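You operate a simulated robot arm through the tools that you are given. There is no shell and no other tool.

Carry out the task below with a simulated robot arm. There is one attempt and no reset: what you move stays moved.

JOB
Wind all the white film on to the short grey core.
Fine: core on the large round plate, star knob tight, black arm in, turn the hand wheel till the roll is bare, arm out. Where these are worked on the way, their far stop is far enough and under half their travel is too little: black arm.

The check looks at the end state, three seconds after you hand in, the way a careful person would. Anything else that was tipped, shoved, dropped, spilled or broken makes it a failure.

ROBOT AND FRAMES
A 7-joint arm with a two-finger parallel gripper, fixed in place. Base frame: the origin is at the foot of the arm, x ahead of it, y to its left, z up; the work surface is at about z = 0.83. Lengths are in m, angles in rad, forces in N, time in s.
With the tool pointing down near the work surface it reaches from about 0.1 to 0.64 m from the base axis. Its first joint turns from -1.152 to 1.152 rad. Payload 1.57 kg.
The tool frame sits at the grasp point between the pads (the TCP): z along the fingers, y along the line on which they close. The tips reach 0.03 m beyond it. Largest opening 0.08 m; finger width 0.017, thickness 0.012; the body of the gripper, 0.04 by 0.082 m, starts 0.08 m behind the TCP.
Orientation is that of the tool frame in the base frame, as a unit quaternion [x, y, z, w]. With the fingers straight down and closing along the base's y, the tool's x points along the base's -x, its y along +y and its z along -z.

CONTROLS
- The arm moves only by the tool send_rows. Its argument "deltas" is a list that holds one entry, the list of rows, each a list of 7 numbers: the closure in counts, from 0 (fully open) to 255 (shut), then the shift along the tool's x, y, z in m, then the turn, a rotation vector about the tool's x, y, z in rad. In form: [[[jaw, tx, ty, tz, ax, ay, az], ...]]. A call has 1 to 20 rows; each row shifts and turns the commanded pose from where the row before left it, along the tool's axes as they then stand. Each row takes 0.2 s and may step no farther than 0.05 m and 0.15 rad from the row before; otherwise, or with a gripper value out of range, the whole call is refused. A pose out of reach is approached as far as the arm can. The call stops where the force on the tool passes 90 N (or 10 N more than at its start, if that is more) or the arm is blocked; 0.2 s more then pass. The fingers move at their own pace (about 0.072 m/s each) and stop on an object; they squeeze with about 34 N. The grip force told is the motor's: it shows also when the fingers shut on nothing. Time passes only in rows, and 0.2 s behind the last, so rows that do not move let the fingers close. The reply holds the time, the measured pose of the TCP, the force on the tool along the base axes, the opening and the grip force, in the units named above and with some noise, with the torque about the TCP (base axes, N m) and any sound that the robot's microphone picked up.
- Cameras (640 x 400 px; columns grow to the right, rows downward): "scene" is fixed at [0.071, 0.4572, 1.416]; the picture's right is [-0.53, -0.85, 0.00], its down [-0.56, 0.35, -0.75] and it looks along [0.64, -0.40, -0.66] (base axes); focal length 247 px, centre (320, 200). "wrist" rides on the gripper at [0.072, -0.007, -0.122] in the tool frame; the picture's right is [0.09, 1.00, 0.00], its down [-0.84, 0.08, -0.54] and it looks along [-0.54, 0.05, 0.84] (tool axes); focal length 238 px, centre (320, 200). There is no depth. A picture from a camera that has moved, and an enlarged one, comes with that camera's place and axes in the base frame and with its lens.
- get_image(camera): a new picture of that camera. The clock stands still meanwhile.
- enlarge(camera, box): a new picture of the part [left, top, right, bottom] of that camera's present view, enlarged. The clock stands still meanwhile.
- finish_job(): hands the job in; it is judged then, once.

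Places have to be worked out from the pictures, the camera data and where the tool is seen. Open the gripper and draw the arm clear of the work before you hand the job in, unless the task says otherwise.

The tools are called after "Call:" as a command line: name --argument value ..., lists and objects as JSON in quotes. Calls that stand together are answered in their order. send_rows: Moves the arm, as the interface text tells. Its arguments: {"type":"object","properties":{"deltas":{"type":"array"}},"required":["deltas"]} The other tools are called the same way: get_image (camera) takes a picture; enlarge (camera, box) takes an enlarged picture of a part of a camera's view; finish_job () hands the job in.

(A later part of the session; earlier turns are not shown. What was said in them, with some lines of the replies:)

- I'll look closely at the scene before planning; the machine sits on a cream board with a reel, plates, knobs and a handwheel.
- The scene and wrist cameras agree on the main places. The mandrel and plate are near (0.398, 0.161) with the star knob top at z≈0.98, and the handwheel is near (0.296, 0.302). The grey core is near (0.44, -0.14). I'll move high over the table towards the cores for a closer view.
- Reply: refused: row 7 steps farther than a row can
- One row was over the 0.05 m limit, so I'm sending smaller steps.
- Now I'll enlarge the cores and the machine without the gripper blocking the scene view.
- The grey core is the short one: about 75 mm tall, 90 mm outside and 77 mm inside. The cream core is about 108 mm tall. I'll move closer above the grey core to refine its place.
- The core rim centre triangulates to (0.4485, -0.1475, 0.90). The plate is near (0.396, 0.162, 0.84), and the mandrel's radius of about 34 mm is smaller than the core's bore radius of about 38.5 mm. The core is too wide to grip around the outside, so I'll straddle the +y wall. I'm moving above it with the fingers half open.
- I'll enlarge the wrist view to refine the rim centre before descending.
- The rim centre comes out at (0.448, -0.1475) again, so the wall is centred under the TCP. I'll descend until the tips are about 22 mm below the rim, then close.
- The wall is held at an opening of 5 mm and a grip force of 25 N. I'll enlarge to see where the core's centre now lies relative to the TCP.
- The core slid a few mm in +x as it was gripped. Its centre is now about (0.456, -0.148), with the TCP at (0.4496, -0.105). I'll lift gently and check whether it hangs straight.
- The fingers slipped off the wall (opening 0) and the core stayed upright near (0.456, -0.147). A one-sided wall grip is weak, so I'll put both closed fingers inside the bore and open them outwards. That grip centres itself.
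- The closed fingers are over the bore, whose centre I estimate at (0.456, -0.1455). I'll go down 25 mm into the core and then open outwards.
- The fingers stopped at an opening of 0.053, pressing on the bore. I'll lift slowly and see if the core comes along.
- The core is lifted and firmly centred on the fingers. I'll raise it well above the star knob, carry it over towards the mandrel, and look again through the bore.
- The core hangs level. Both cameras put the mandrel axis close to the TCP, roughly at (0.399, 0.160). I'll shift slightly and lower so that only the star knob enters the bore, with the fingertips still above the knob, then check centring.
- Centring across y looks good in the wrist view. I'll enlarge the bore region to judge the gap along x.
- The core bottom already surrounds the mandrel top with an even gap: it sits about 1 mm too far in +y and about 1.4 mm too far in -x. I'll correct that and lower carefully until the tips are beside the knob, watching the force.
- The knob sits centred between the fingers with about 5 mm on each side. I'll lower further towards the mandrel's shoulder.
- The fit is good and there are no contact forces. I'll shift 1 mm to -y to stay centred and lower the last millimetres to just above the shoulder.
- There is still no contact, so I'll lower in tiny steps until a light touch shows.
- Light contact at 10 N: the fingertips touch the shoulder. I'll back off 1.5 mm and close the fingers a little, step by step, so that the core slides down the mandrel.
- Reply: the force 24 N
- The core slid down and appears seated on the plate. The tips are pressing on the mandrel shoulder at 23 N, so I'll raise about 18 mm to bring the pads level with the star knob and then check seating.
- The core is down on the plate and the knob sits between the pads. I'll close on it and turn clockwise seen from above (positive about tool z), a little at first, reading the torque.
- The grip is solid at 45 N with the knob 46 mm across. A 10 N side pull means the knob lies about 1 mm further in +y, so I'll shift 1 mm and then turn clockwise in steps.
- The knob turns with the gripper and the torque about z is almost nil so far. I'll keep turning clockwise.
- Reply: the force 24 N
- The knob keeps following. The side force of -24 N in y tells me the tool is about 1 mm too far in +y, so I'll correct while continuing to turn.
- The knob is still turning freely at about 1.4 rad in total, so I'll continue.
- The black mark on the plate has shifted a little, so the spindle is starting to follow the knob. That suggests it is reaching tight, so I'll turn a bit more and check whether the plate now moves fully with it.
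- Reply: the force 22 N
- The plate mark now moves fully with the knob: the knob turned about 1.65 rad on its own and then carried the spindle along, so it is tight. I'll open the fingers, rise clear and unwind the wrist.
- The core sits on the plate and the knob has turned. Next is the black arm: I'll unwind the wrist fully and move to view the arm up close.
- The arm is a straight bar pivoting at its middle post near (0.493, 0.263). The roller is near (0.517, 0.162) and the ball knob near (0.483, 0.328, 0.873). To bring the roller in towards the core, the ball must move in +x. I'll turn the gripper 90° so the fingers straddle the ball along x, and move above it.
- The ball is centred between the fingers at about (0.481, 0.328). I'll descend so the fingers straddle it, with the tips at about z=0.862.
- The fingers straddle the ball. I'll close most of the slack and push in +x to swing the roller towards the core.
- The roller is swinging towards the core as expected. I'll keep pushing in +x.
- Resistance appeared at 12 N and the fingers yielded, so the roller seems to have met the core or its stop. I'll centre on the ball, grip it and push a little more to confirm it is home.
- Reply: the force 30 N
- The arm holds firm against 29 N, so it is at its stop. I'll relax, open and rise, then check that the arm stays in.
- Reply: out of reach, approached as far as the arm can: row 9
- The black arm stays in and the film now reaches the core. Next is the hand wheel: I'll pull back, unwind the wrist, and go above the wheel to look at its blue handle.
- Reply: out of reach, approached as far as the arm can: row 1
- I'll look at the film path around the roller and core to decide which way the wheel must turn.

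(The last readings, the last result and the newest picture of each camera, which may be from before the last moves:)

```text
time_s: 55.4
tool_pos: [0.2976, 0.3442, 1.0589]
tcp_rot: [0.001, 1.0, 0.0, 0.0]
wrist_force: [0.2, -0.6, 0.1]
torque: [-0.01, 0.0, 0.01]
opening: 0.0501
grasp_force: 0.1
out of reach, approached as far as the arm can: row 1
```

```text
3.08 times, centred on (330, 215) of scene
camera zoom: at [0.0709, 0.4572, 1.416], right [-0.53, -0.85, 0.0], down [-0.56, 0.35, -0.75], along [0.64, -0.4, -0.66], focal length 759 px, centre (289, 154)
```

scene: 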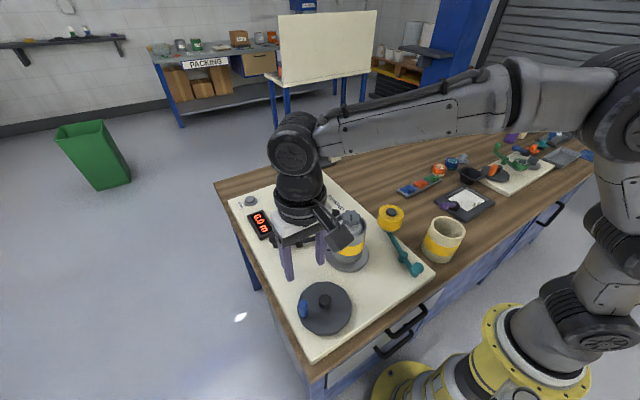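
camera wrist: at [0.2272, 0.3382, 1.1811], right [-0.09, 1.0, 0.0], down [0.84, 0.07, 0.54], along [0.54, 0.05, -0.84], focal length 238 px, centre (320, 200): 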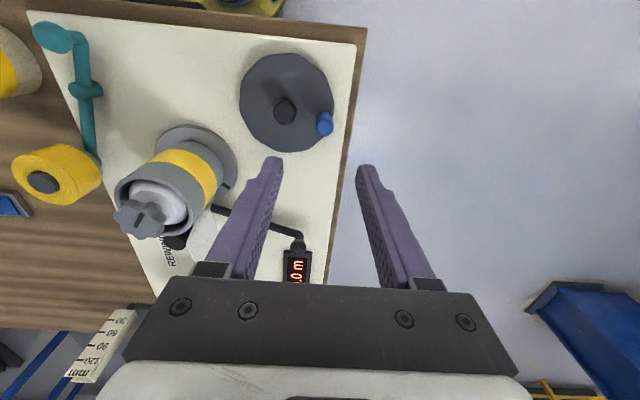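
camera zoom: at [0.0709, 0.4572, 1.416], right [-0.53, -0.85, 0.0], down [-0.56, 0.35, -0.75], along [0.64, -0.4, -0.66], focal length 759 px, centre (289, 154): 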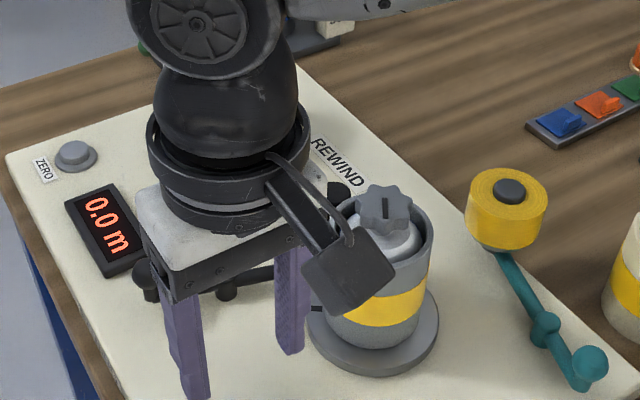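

The film passes on the +y side of the roller, so the core must turn counter-clockwise seen from above. The wheel axis is near (0.2985, 0.302) and the blue handle near (0.309, 0.353), its top at z≈0.89. I'll push the handle round with closed fingers, entering behind it at (0.338, 0.335).

Call:
send_rows --deltas '[[[255, -0.02, -0.0046, 0, 0, 0, 0], [255, -0.0204, -0.0046, 0, 0, 0, 0], [255, 0, 0, 0.03, 0, 0, 0], [255, 0, 0, 0.04, 0, 0, 0], [255, 0, 0, 0.03, 0, 0, 0], [255, 0, 0, 0.02, 0, 0, 0], [255, 0, 0, 0, 0, 0, 0]]]'

Call:
get_image --camera "wrist"

Call:
enlarge --camera "scene" --box '[260, 220, 420, 350]'

```text
time_s: 57.0
tool_pos: [0.3386, 0.3362, 0.9374]
tcp_rot: [0.002, 1.0, -0.001, 0.001]
wrist_force: [0.2, -0.9, 0.0]
torque: [-0.02, 0.0, 0.0]
opening: 0.0
grasp_force: 21.0
```

```text
taken
camera wrist: at [0.2673, 0.3293, 1.0579], right [-0.09, 1.0, 0.0], down [0.84, 0.07, 0.54], along [0.54, 0.05, -0.84], focal length 238 px, centre (320, 200)
```

wrist: 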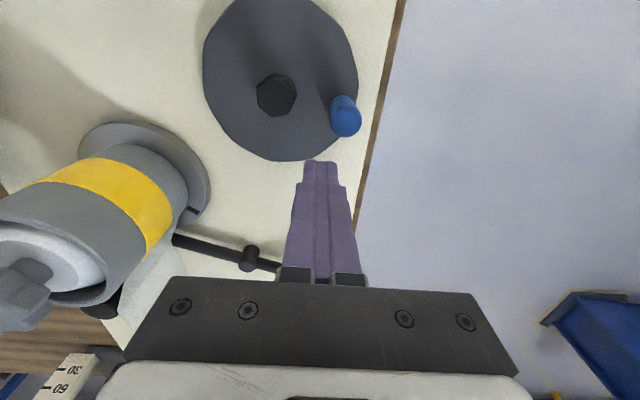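

```text
3.08 times, centred on (340, 285) of scene
camera zoom: at [0.071, 0.4572, 1.416], right [-0.53, -0.85, 0.0], down [-0.56, 0.35, -0.75], along [0.64, -0.4, -0.66], focal length 759 px, centre (258, -62)
```

zoom: 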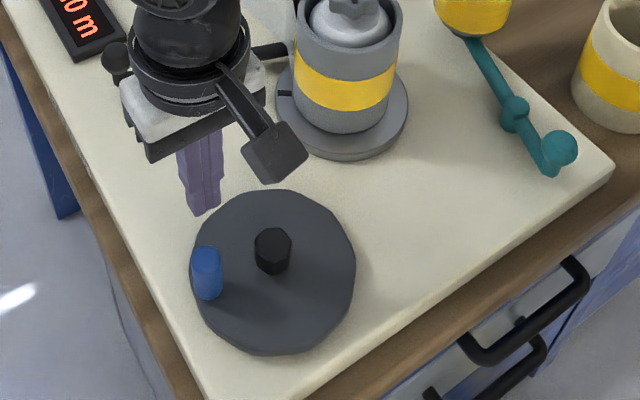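

The handle and hub positions are confirmed. I'll descend 42 mm so the tips sit beside the handle, clear of the disc, then push it counter-clockwise a first 60° or so and read the counter.

Call:
send_rows --deltas '[[[255, 0, 0, 0.02, 0, 0, 0], [255, 0, 0, 0.022, 0, 0, 0], [255, 0.0064, 0.0064, 0, 0, 0, 0], [255, 0.00743, 0.0052, 0, 0, 0, 0], [255, 0.00822, 0.00383, 0, 0, 0, 0], [255, 0.00875, 0.00235, 0, 0, 0, 0], [255, 0.00903, 0.00079, 0, 0, 0, 0], [255, 0.00903, -0.00079, 0, 0, 0, 0], [255, 0.00875, -0.00235, 0, 0, 0, 0], [255, 0, 0, 0, 0, 0, 0]]]'

Call:
get_image --camera "wrist"

Call:
get_image --camera "scene"

Call:
enlarge --camera "scene" --box '[240, 150, 400, 350]'

```text
time_s: 59.2
tool_pos: [0.2835, 0.3537, 0.8963]
tcp_rot: [0.001, 1.0, 0.0, 0.0]
wrist_force: [2.4, 1.0, 3.7]
torque: [0.01, -0.08, 0.01]
opening: 0.0001
grasp_force: 21.0
```

```text
taken
camera wrist: at [0.2116, 0.3468, 1.0168], right [-0.09, 1.0, 0.0], down [0.84, 0.07, 0.54], along [0.54, 0.05, -0.84], focal length 238 px, centre (320, 200)
```

wrist: 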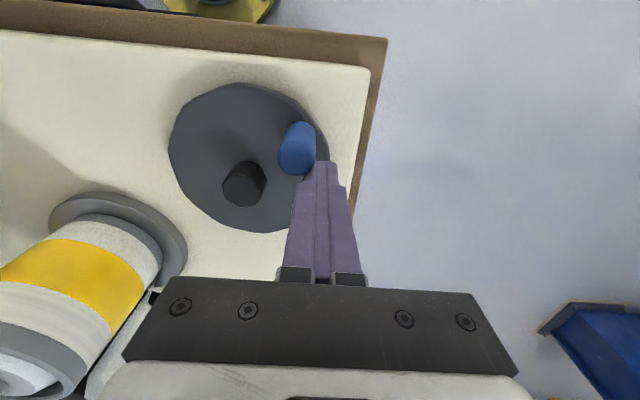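

```text
taken
```

scene: 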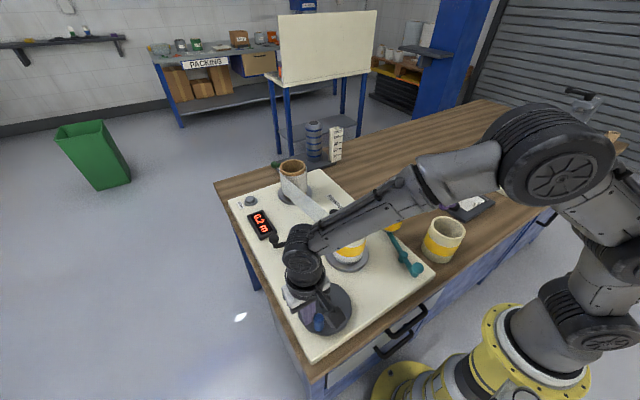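

```text
2.00 times, centred on (320, 250) of scene
camera zoom: at [0.071, 0.4572, 1.416], right [-0.53, -0.85, 0.0], down [-0.56, 0.35, -0.75], along [0.64, -0.4, -0.66], focal length 494 px, centre (320, 100)
```

zoom: 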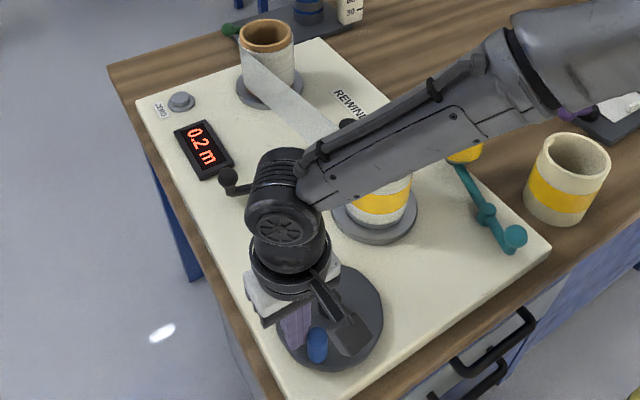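

The counter reads 0.2 m and film is winding onto the core, so the direction is right and the pushing forces are only a few newtons. I'll continue another half turn.

Call:
send_rows --deltas '[[[255, 0.01564, -0.00903, 0, 0, 0, 0], [255, 0.01161, -0.01383, 0, 0, 0, 0], [255, 0.00618, -0.01697, 0, 0, 0, 0], [255, 0, -0.01806, 0, 0, 0, 0], [255, -0.00618, -0.01697, 0, 0, 0, 0], [255, -0.01161, -0.01383, 0, 0, 0, 0], [255, -0.01564, -0.00903, 0, 0, 0, 0], [255, -0.01779, -0.00314, 0, 0, 0, 0], [255, -0.01779, 0.00314, 0, 0, 0, 0]]]'

Call:
get_image --camera "wrist"

Call:
enlarge --camera "scene" --box '[240, 150, 400, 350]'

```text
time_s: 61.2
tool_pos: [0.3182, 0.2558, 0.8993]
tcp_rot: [0.002, 1.0, 0.002, 0.004]
wrist_force: [-1.1, -0.9, -0.2]
torque: [-0.04, 0.03, 0.04]
opening: 0.0
grasp_force: 21.5
```

```text
taken
camera wrist: at [0.2473, 0.2483, 1.0198], right [-0.09, 1.0, 0.0], down [0.83, 0.07, 0.55], along [0.55, 0.05, -0.84], focal length 238 px, centre (320, 200)
```

wrist: 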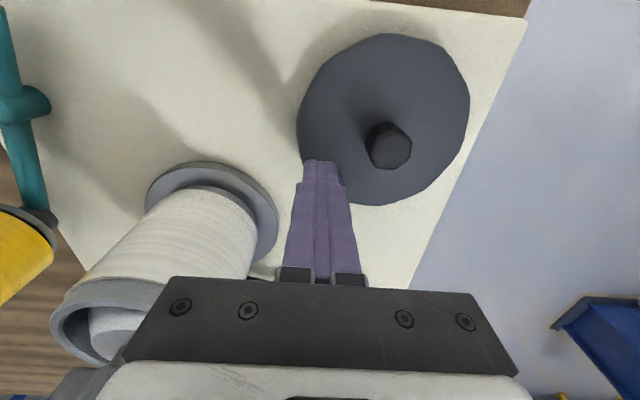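

```text
2.00 times, centred on (320, 250) of scene
camera zoom: at [0.071, 0.4572, 1.416], right [-0.53, -0.85, 0.0], down [-0.56, 0.35, -0.75], along [0.64, -0.4, -0.66], focal length 494 px, centre (320, 100)
```

zoom: 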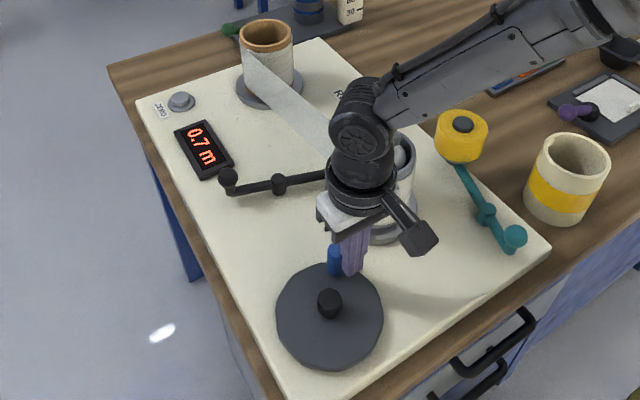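

The counter reads 0.7 m and everything is tracking. I'll continue with a full turn.

Call:
send_rows --deltas '[[[255, -0.01564, 0.00903, 0, 0, 0, 0], [255, -0.01161, 0.01383, 0, 0, 0, 0], [255, -0.00618, 0.01697, 0, 0, 0, 0], [255, 0, 0.01806, 0, 0, 0, 0], [255, 0.00618, 0.01697, 0, 0, 0, 0], [255, 0.01161, 0.01383, 0, 0, 0, 0], [255, 0.01564, 0.00903, 0, 0, 0, 0], [255, 0.01779, 0.00314, 0, 0, 0, 0], [255, 0.01779, -0.00314, 0, 0, 0, 0], [255, 0.01564, -0.00903, 0, 0, 0, 0], [255, 0.01161, -0.01383, 0, 0, 0, 0], [255, 0.00618, -0.01697, 0, 0, 0, 0], [255, 0, -0.01806, 0, 0, 0, 0], [255, -0.00618, -0.01697, 0, 0, 0, 0], [255, -0.01161, -0.01383, 0, 0, 0, 0], [255, -0.01564, -0.00903, 0, 0, 0, 0], [255, -0.01779, -0.00314, 0, 0, 0, 0], [255, -0.01779, 0.00314, 0, 0, 0, 0]]]'

Call:
enlarge --camera "scene" --box '[240, 150, 400, 350]'

Call:
get_image --camera "wrist"

```text
time_s: 65.0
tool_pos: [0.3176, 0.2561, 0.8986]
tcp_rot: [0.002, 1.0, 0.001, 0.003]
wrist_force: [0.7, 0.7, -0.1]
torque: [0.01, 0.02, 0.03]
opening: 0.0
grasp_force: 21.5
```

```text
2.00 times, centred on (320, 250) of scene
camera zoom: at [0.071, 0.4572, 1.416], right [-0.53, -0.85, 0.0], down [-0.56, 0.35, -0.75], along [0.64, -0.4, -0.66], focal length 494 px, centre (320, 100)
```

zoom: 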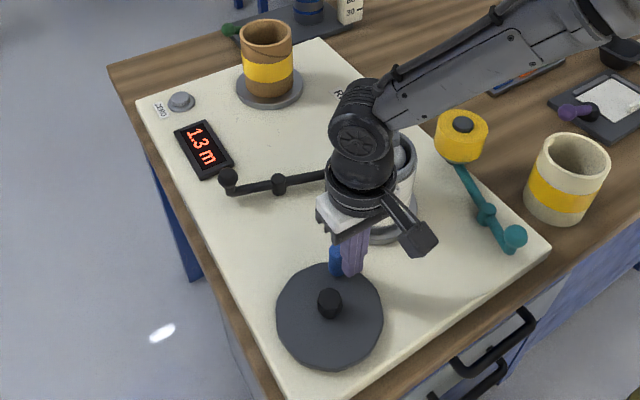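

```text
taken
camera wrist: at [0.2468, 0.249, 1.0191], right [-0.09, 1.0, 0.0], down [0.83, 0.07, 0.55], along [0.54, 0.05, -0.84], focal length 238 px, centre (320, 200)
```

wrist: 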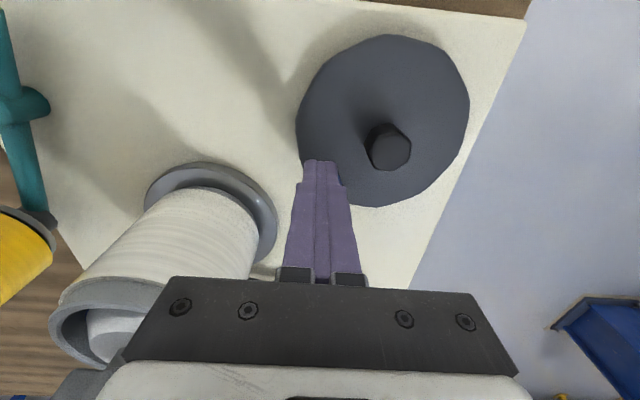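

The supply core is now bare, with its brown core and yellow band showing, and the counter reads 1.3 m. I'll back off from the handle, rise clear and inspect.

Call:
send_rows --deltas '[[[255, 0.003, 0, 0, 0, 0, 0], [255, 0, 0, -0.02, 0, 0, 0], [255, 0, 0, -0.04, 0, 0, 0], [255, 0, 0, -0.04, 0, 0, 0], [255, 0, 0, -0.04, 0, 0, 0], [96, 0, 0, -0.03, 0, 0, 0], [96, 0.03, 0, 0, 0, 0, 0], [96, 0.03, 0, 0, 0, 0, 0], [96, 0.03, 0, 0, 0, 0, 0], [96, 0, 0, 0, 0, 0, 0]]]'

Call:
get_image --camera "scene"

Call:
enlarge --camera "scene" --box '[240, 150, 400, 280]'

Call:
get_image --camera "wrist"

```text
time_s: 67.2
tool_pos: [0.224, 0.2552, 1.0673]
tcp_rot: [0.003, 1.0, 0.001, 0.0]
wrist_force: [0.3, -0.1, 0.0]
torque: [0.01, 0.0, -0.01]
opening: 0.05
grasp_force: 0.0
```

```text
taken
```

scene: 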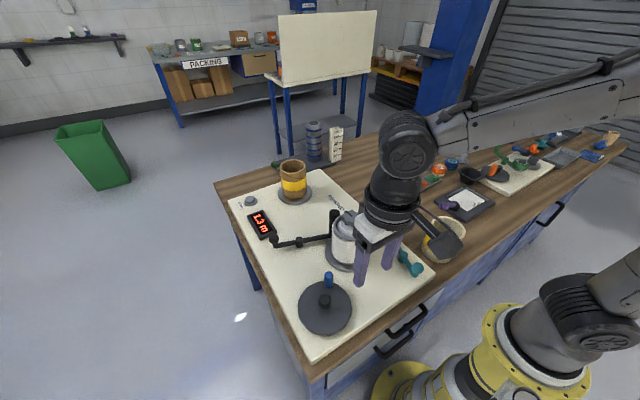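

```text
3.08 times, centred on (320, 215) of scene
camera zoom: at [0.0709, 0.4572, 1.416], right [-0.53, -0.85, 0.0], down [-0.56, 0.35, -0.75], along [0.64, -0.4, -0.66], focal length 759 px, centre (320, 154)
```

zoom: 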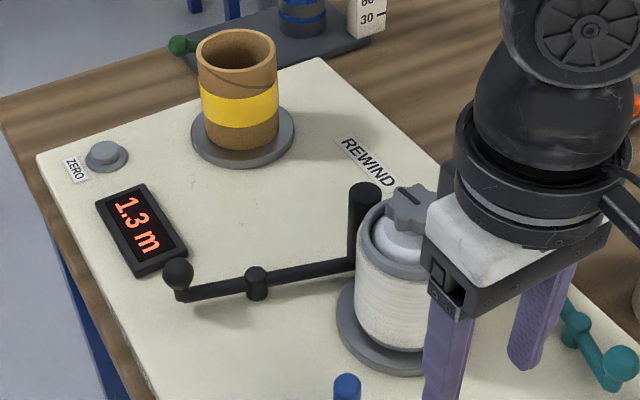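

```text
taken
camera wrist: at [0.1535, 0.2479, 1.188], right [-0.09, 1.0, 0.0], down [0.84, 0.07, 0.54], along [0.54, 0.05, -0.84], focal length 238 px, centre (320, 200)
```

wrist: 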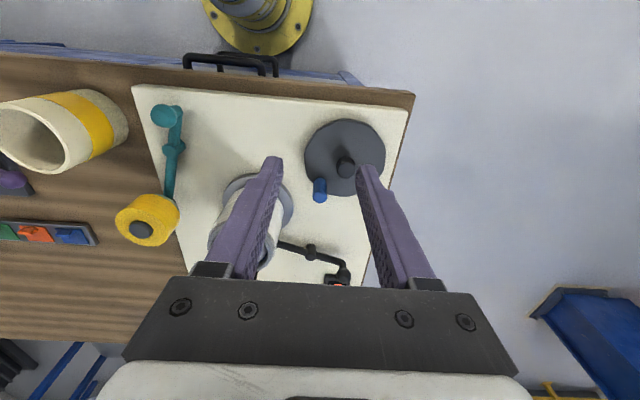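

The supply core is bare and all the film is on the grey core. Last step is the black arm out: the ball is now near (0.521, 0.3265, 0.873). I'll go back, turn the gripper 90° and straddle it.

Call:
send_rows --deltas '[[[96, -0.0452, 0.0142, 0, 0, 0, 0], [96, -0.0452, 0.0142, 0, 0, 0, 0], [96, -0.0452, 0.0142, 0, 0, 0, 0], [96, -0.0452, 0.0142, 0, 0, 0, 0], [96, -0.0452, 0.0145, 0, 0, 0, 0], [96, 0, 0, 0.002, 0, 0, 0.1428], [96, 0, 0, 0.002, 0, 0, 0.1428], [96, 0, 0, 0.002, 0, 0, 0.1428], [96, 0, 0, 0.002, 0, 0, 0.1428], [96, 0, 0, 0.002, 0, 0, 0.1428], [96, 0, 0, 0.002, 0, 0, 0.1428], [96, 0, 0, 0.002, 0, 0, 0.1428], [96, 0, 0, 0.002, 0, 0, 0.1428], [96, 0, 0, 0.002, 0, 0, 0.1428], [96, 0, 0, 0.002, 0, 0, 0.1428], [96, 0, 0, 0.002, 0, 0, 0.1428], [96, 0, 0.035, 0.005, 0, 0, 0], [96, 0, 0.036, 0.005, 0, 0, 0], [96, 0, 0, 0.01, 0, 0, 0], [96, 0, 0, 0, 0, 0, 0]]]'

Call:
get_image --camera "wrist"

Call:
enlarge --camera "scene" --box '[240, 150, 400, 280]'

```text
time_s: 71.4
tool_pos: [0.5198, 0.3247, 1.024]
tcp_rot: [0.708, 0.706, -0.001, 0.0]
wrist_force: [-0.2, 0.2, 1.1]
torque: [-0.02, 0.0, -0.01]
opening: 0.0498
grasp_force: 0.0
```

```text
taken
camera wrist: at [0.5147, 0.3967, 1.1447], right [1.0, 0.09, 0.0], down [0.07, -0.84, 0.54], along [0.05, -0.54, -0.84], focal length 238 px, centre (320, 200)
```

wrist: 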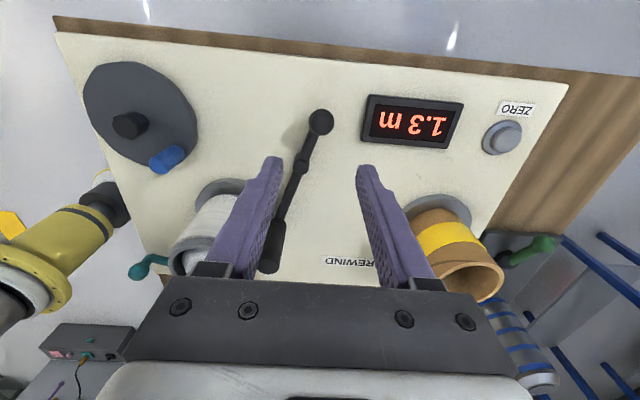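

```text
3.08 times, centred on (320, 215) of scene
camera zoom: at [0.071, 0.4572, 1.416], right [-0.53, -0.85, 0.0], down [-0.56, 0.35, -0.75], along [0.64, -0.4, -0.66], focal length 759 px, centre (320, 154)
```

zoom: 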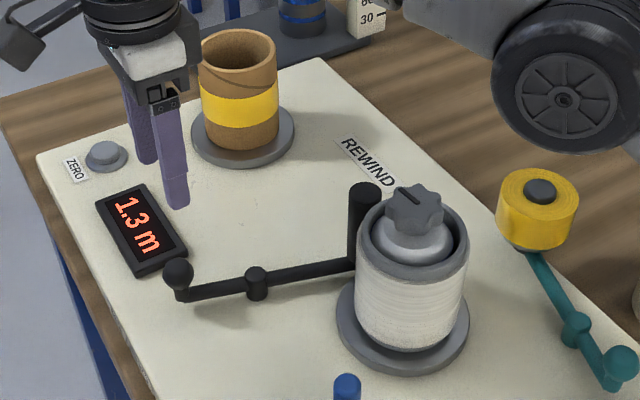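

The ball is between the fingers at about (0.522, 0.327), clear of the display. I'll descend to straddle it.

Call:
send_rows --deltas '[[[96, 0.001, 0.001, 0.04, 0, 0, 0], [96, 0, 0, 0.04, 0, 0, 0], [96, 0, 0, 0.03, 0, 0, 0], [96, 0, 0, 0.02, 0, 0, 0], [96, 0, 0, 0, 0, 0, 0]]]'

Call:
get_image --camera "wrist"

```text
time_s: 72.6
tool_pos: [0.5226, 0.3261, 0.8912]
tcp_rot: [0.708, 0.706, 0.0, 0.0]
wrist_force: [-0.1, 0.3, 0.3]
torque: [0.01, 0.0, 0.0]
opening: 0.0498
grasp_force: 0.0
```

```text
taken
camera wrist: at [0.518, 0.3973, 1.013], right [1.0, 0.09, 0.0], down [0.07, -0.84, 0.54], along [0.05, -0.54, -0.84], focal length 238 px, centre (320, 200)
```

wrist: 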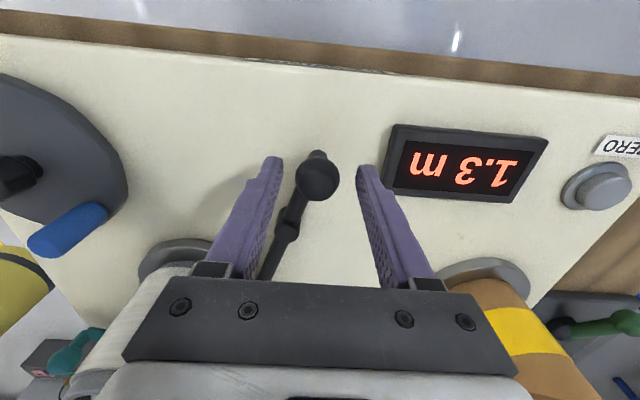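

Straddled cleanly. I'll close most of the slack and draw the ball in -x to swing the roller out.

Call:
send_rows --deltas '[[[150, 0, 0, 0, 0, 0, 0], [150, 0, -0.006, 0, 0, 0, 0], [150, 0, -0.006, 0, 0, 0, 0], [150, 0, -0.006, 0, 0, 0, 0], [150, 0, -0.006, 0, 0, 0, 0], [150, 0, -0.006, 0, 0, 0, 0], [150, 0, -0.005, 0, 0, 0, 0], [150, 0, 0, 0, 0, 0, 0]]]'

Call:
enlarge --camera "scene" --box '[240, 150, 400, 280]'

Call:
get_image --camera "wrist"

```text
time_s: 74.4
tool_pos: [0.4857, 0.326, 0.8932]
tcp_rot: [0.709, 0.706, 0.0, 0.0]
wrist_force: [-1.6, 0.1, 0.3]
torque: [-0.01, 0.01, 0.01]
opening: 0.0337
grasp_force: 0.6
```

```text
3.08 times, centred on (320, 215) of scene
camera zoom: at [0.0709, 0.4572, 1.416], right [-0.53, -0.85, 0.0], down [-0.56, 0.35, -0.75], along [0.64, -0.4, -0.66], focal length 759 px, centre (320, 154)
```

zoom: 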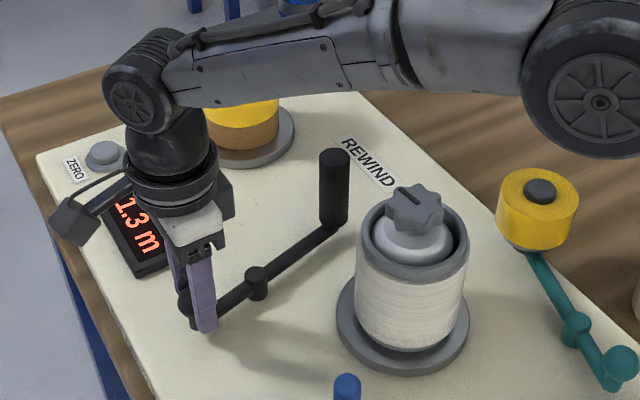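

```text
taken
camera wrist: at [0.4816, 0.398, 1.015], right [1.0, 0.09, 0.0], down [0.07, -0.84, 0.54], along [0.05, -0.54, -0.84], focal length 238 px, centre (320, 200)
```

wrist: 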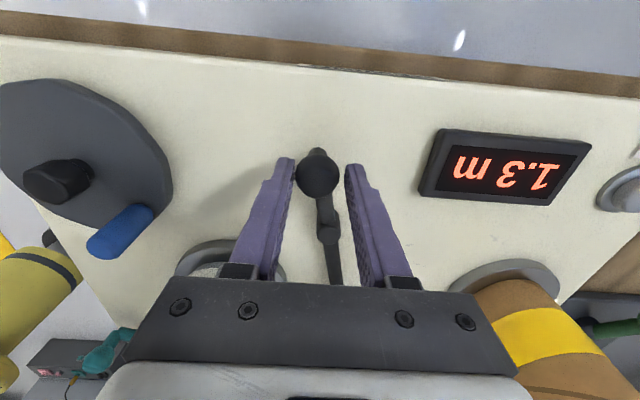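

The arm is close to its starting place. I'll continue gently in -x until it meets its stop.

Call:
send_rows --deltas '[[[150, 0, -0.003, 0, 0, 0, 0], [150, 0, -0.003, 0, 0, 0, 0], [150, 0, -0.003, 0, 0, 0, 0], [150, 0, 0, 0, 0, 0, 0]]]'

Call:
enlarge --camera "scene" --box '[240, 150, 400, 280]'

```text
time_s: 75.4
tool_pos: [0.4773, 0.3273, 0.8947]
tcp_rot: [0.709, 0.705, 0.0, 0.0]
wrist_force: [1.4, -0.8, 0.6]
torque: [-0.03, -0.03, -0.01]
opening: 0.0336
grasp_force: 0.9
```

```text
3.08 times, centred on (320, 215) of scene
camera zoom: at [0.071, 0.4572, 1.416], right [-0.53, -0.85, 0.0], down [-0.56, 0.35, -0.75], along [0.64, -0.4, -0.66], focal length 759 px, centre (320, 154)
```

zoom: 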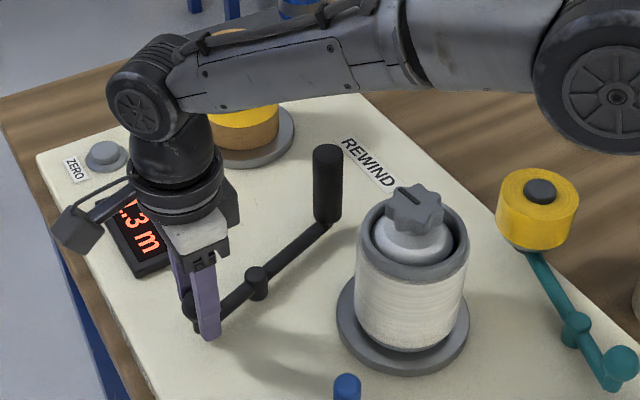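

Call:
send_rows --deltas '[[[150, 0, -0.003, 0, 0, 0, 0], [150, 0, -0.003, 0, 0, 0, 0], [150, 0, 0, 0, 0, 0, 0]]]'

```text
time_s: 76.2
tool_pos: [0.4709, 0.3261, 0.8943]
tcp_rot: [0.708, 0.706, 0.002, 0.001]
wrist_force: [11.4, 2.6, -2.9]
torque: [0.18, -0.12, 0.02]
opening: 0.0442
grasp_force: 6.5
```

Resistance at 11 N with the fingers yielding means the arm is at its out stop. I'll ease off, open and rise clear.

Call:
send_rows --deltas '[[[150, 0, 0.007, 0, 0, 0, 0], [96, 0, 0.002, 0, 0, 0, 0], [96, 0, 0, 0, 0, 0, 0], [96, 0, 0, -0.03, 0, 0, 0], [96, 0, 0, -0.04, 0, 0, 0], [96, 0, 0, -0.04, 0, 0, 0], [96, 0, 0, -0.04, 0, 0, 0], [96, 0, 0, 0, 0, 0, 0]]]'

Call:
get_image --camera "scene"

Call:
enlarge --camera "scene" --box '[240, 150, 400, 280]'

Call:
get_image --camera "wrist"

```text
time_s: 78.0
tool_pos: [0.4815, 0.3245, 1.0477]
tcp_rot: [0.709, 0.706, -0.001, 0.0]
wrist_force: [0.9, -0.8, 0.3]
torque: [-0.02, 0.0, 0.02]
opening: 0.05
grasp_force: 0.0
```

```text
taken
```

scene: 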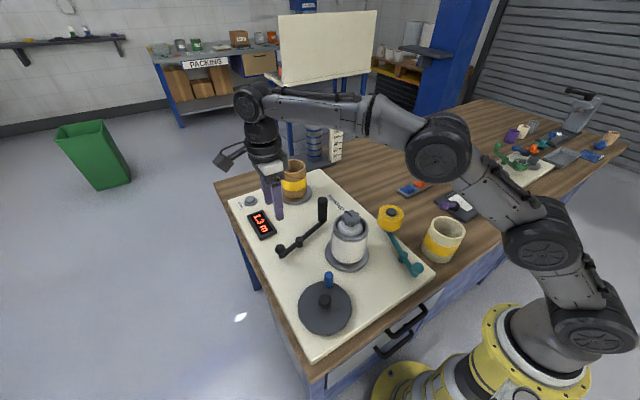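

```text
3.08 times, centred on (320, 215) of scene
camera zoom: at [0.071, 0.4572, 1.416], right [-0.53, -0.85, 0.0], down [-0.56, 0.35, -0.75], along [0.64, -0.4, -0.66], focal length 759 px, centre (320, 154)
```

zoom: 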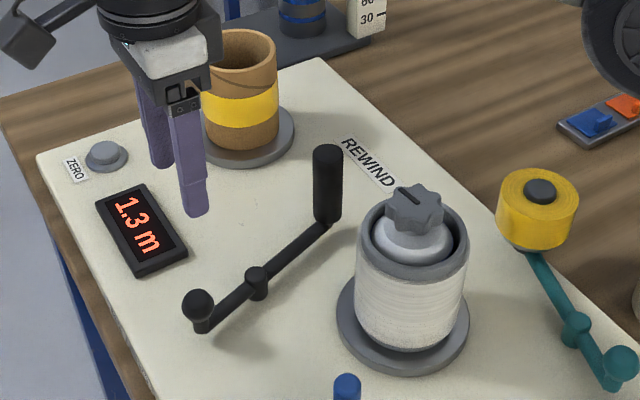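

```text
taken
camera wrist: at [0.4768, 0.3964, 1.1685], right [1.0, 0.09, 0.0], down [0.07, -0.84, 0.54], along [0.05, -0.54, -0.84], focal length 238 px, centre (320, 200)
```

wrist: 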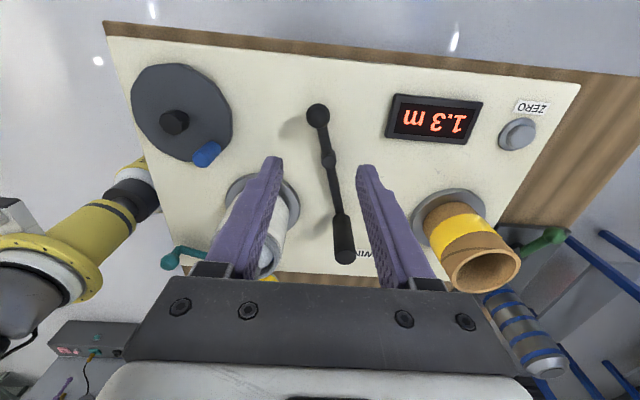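

The black arm is out, the supply core is bare and the film is on the grey core. I'll open the gripper fully and withdraw the arm high and clear of the work.

Call:
send_rows --deltas '[[[0, 0, -0.04, 0, 0, 0, 0], [0, 0, -0.04, -0.01, 0, 0, 0], [0, 0, -0.04, -0.02, 0, 0, 0], [0, -0.01, -0.04, -0.025, 0, 0, 0], [0, -0.02, -0.035, -0.025, 0, 0, 0], [0, -0.02, -0.03, -0.03, 0, 0, 0], [0, -0.02, -0.02, -0.03, 0, 0, 0], [0, 0, 0, 0, 0, 0, -0.1428], [0, 0, 0, 0, 0, 0, -0.1428], [0, 0, 0, 0, 0, 0, -0.1428], [0, 0, 0, 0, 0, 0, -0.1428], [0, 0, 0, 0, 0, 0, -0.1428], [0, 0, 0, 0, 0, 0, -0.1428], [0, 0, 0, 0, 0, 0, -0.1428], [0, 0, 0, 0, 0, 0, -0.1428], [0, 0, 0, 0, 0, 0, -0.1428], [0, 0, 0, 0, 0, 0, -0.1428], [0, 0, 0, 0, 0, 0, -0.1428], [0, 0, 0, 0, 0, 0, 0]]]'

Call:
get_image --camera "scene"

Call:
get_image --camera "wrist"

```text
time_s: 82.0
tool_pos: [0.2348, 0.2578, 1.1849]
tcp_rot: [0.001, 1.0, 0.0, 0.001]
wrist_force: [-0.5, -1.3, 0.5]
torque: [0.04, 0.02, 0.01]
opening: 0.08
grasp_force: 0.1
```

```text
taken
```

scene: 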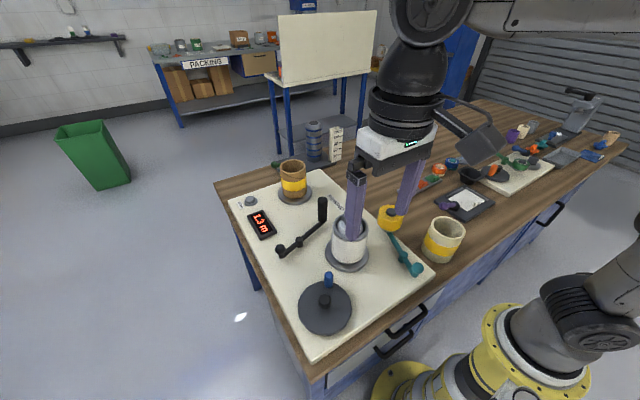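

```text
taken
camera wrist: at [0.1644, 0.2503, 1.306], right [-0.09, 1.0, 0.0], down [0.84, 0.08, 0.54], along [0.54, 0.05, -0.84], focal length 238 px, centre (320, 200)
```

wrist: 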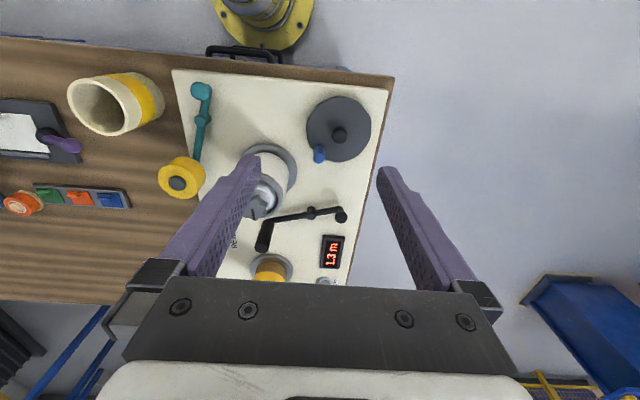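

I'll move the arm further aside for an unobstructed last look before handing in.

Call:
send_rows --deltas '[[[0, 0, -0.04, -0.01, 0, 0, 0], [0, 0, -0.045, -0.01, 0, 0, 0], [0, 0, -0.045, 0, 0, 0, 0], [0, 0, -0.045, 0, 0, 0, 0], [0, 0, -0.045, 0, 0, 0, 0], [0, 0, -0.045, 0, 0, 0, 0], [0, 0, -0.045, 0, 0, 0, 0], [0, 0, 0, 0, 0, 0, 0]]]'

Call:
enlarge --camera "scene" --box '[240, 150, 400, 280]'

Call:
enlarge --camera "scene" --box '[310, 190, 390, 280]'

Call:
get_image --camera "scene"

```text
time_s: 83.8
tool_pos: [0.2362, -0.0527, 1.2036]
tcp_rot: [0.002, 1.0, 0.0, 0.0]
wrist_force: [0.0, -0.3, -0.1]
torque: [-0.02, -0.02, 0.02]
opening: 0.08
grasp_force: 0.1
```

```text
3.08 times, centred on (320, 215) of scene
camera zoom: at [0.071, 0.4572, 1.416], right [-0.53, -0.85, 0.0], down [-0.56, 0.35, -0.75], along [0.64, -0.4, -0.66], focal length 759 px, centre (320, 154)
```

zoom: 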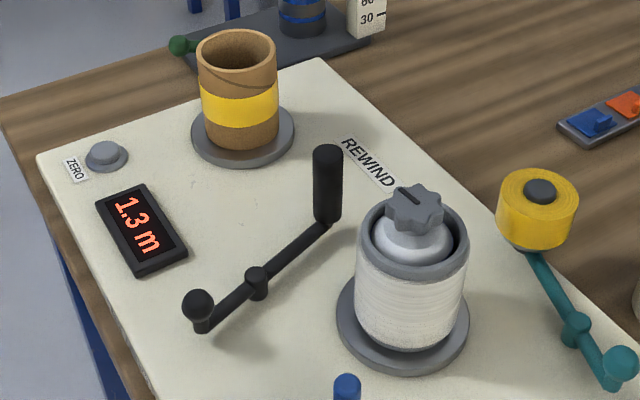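

```text
4.44 times, centred on (350, 235) of scene
camera zoom: at [0.071, 0.4572, 1.416], right [-0.53, -0.85, 0.0], down [-0.56, 0.35, -0.75], along [0.64, -0.4, -0.66], focal length 1097 px, centre (187, 44)
```

zoom: 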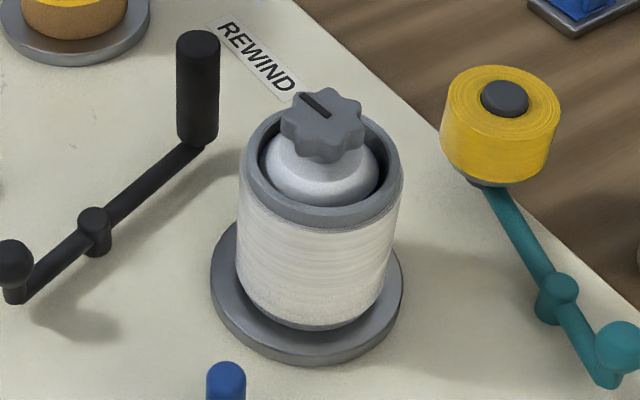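

```text
taken
```

scene: 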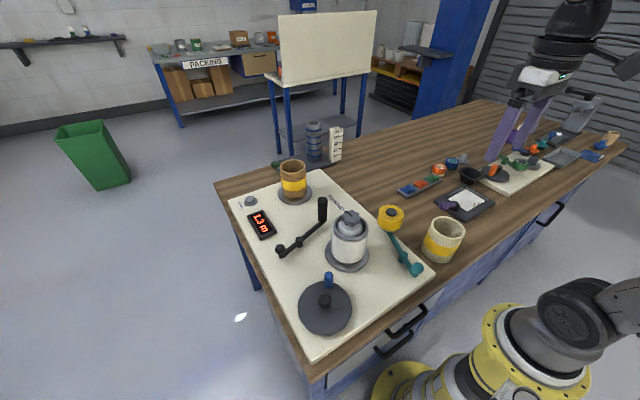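

In this last view the grey core sits on the plate carrying all the film, the supply core is bare, and the star knob is tight. The black arm is out, nothing else has moved, and the robot is clear with the gripper open. I'm handing in.

Call:
finish_job

```text
The job is handed in.
```

The white film is now on the short grey core and the supply core is bare; I've handed the job in. I don't have the check's result.

- **Core:** it sits on the large round plate. My first grip, on the core's wall, slipped on the table and nudged the core about 1 cm, but it stayed upright. I then lifted it by opening the fingers inside the bore. The fingers could not fit down past the mandrel's shoulder, so I let the core slide the last few centimetres onto the plate.
- **Star knob:** I turned it clockwise until the plate turned with it. I took that as tight, because the spindle turns freely and I could not feel a rising torque.
- **Black arm:** I swung it in until it stopped firmly against the push. After winding I swung it back out until it met resistance, close to where it started.
- **Hand wheel:** I turned it counter-clockwise, a little over one and a half turns, until the supply core was bare. The counter reads 1.3 m.

In the last pictures nothing else on the bench had moved. The arm is clear of the work with the gripper open.
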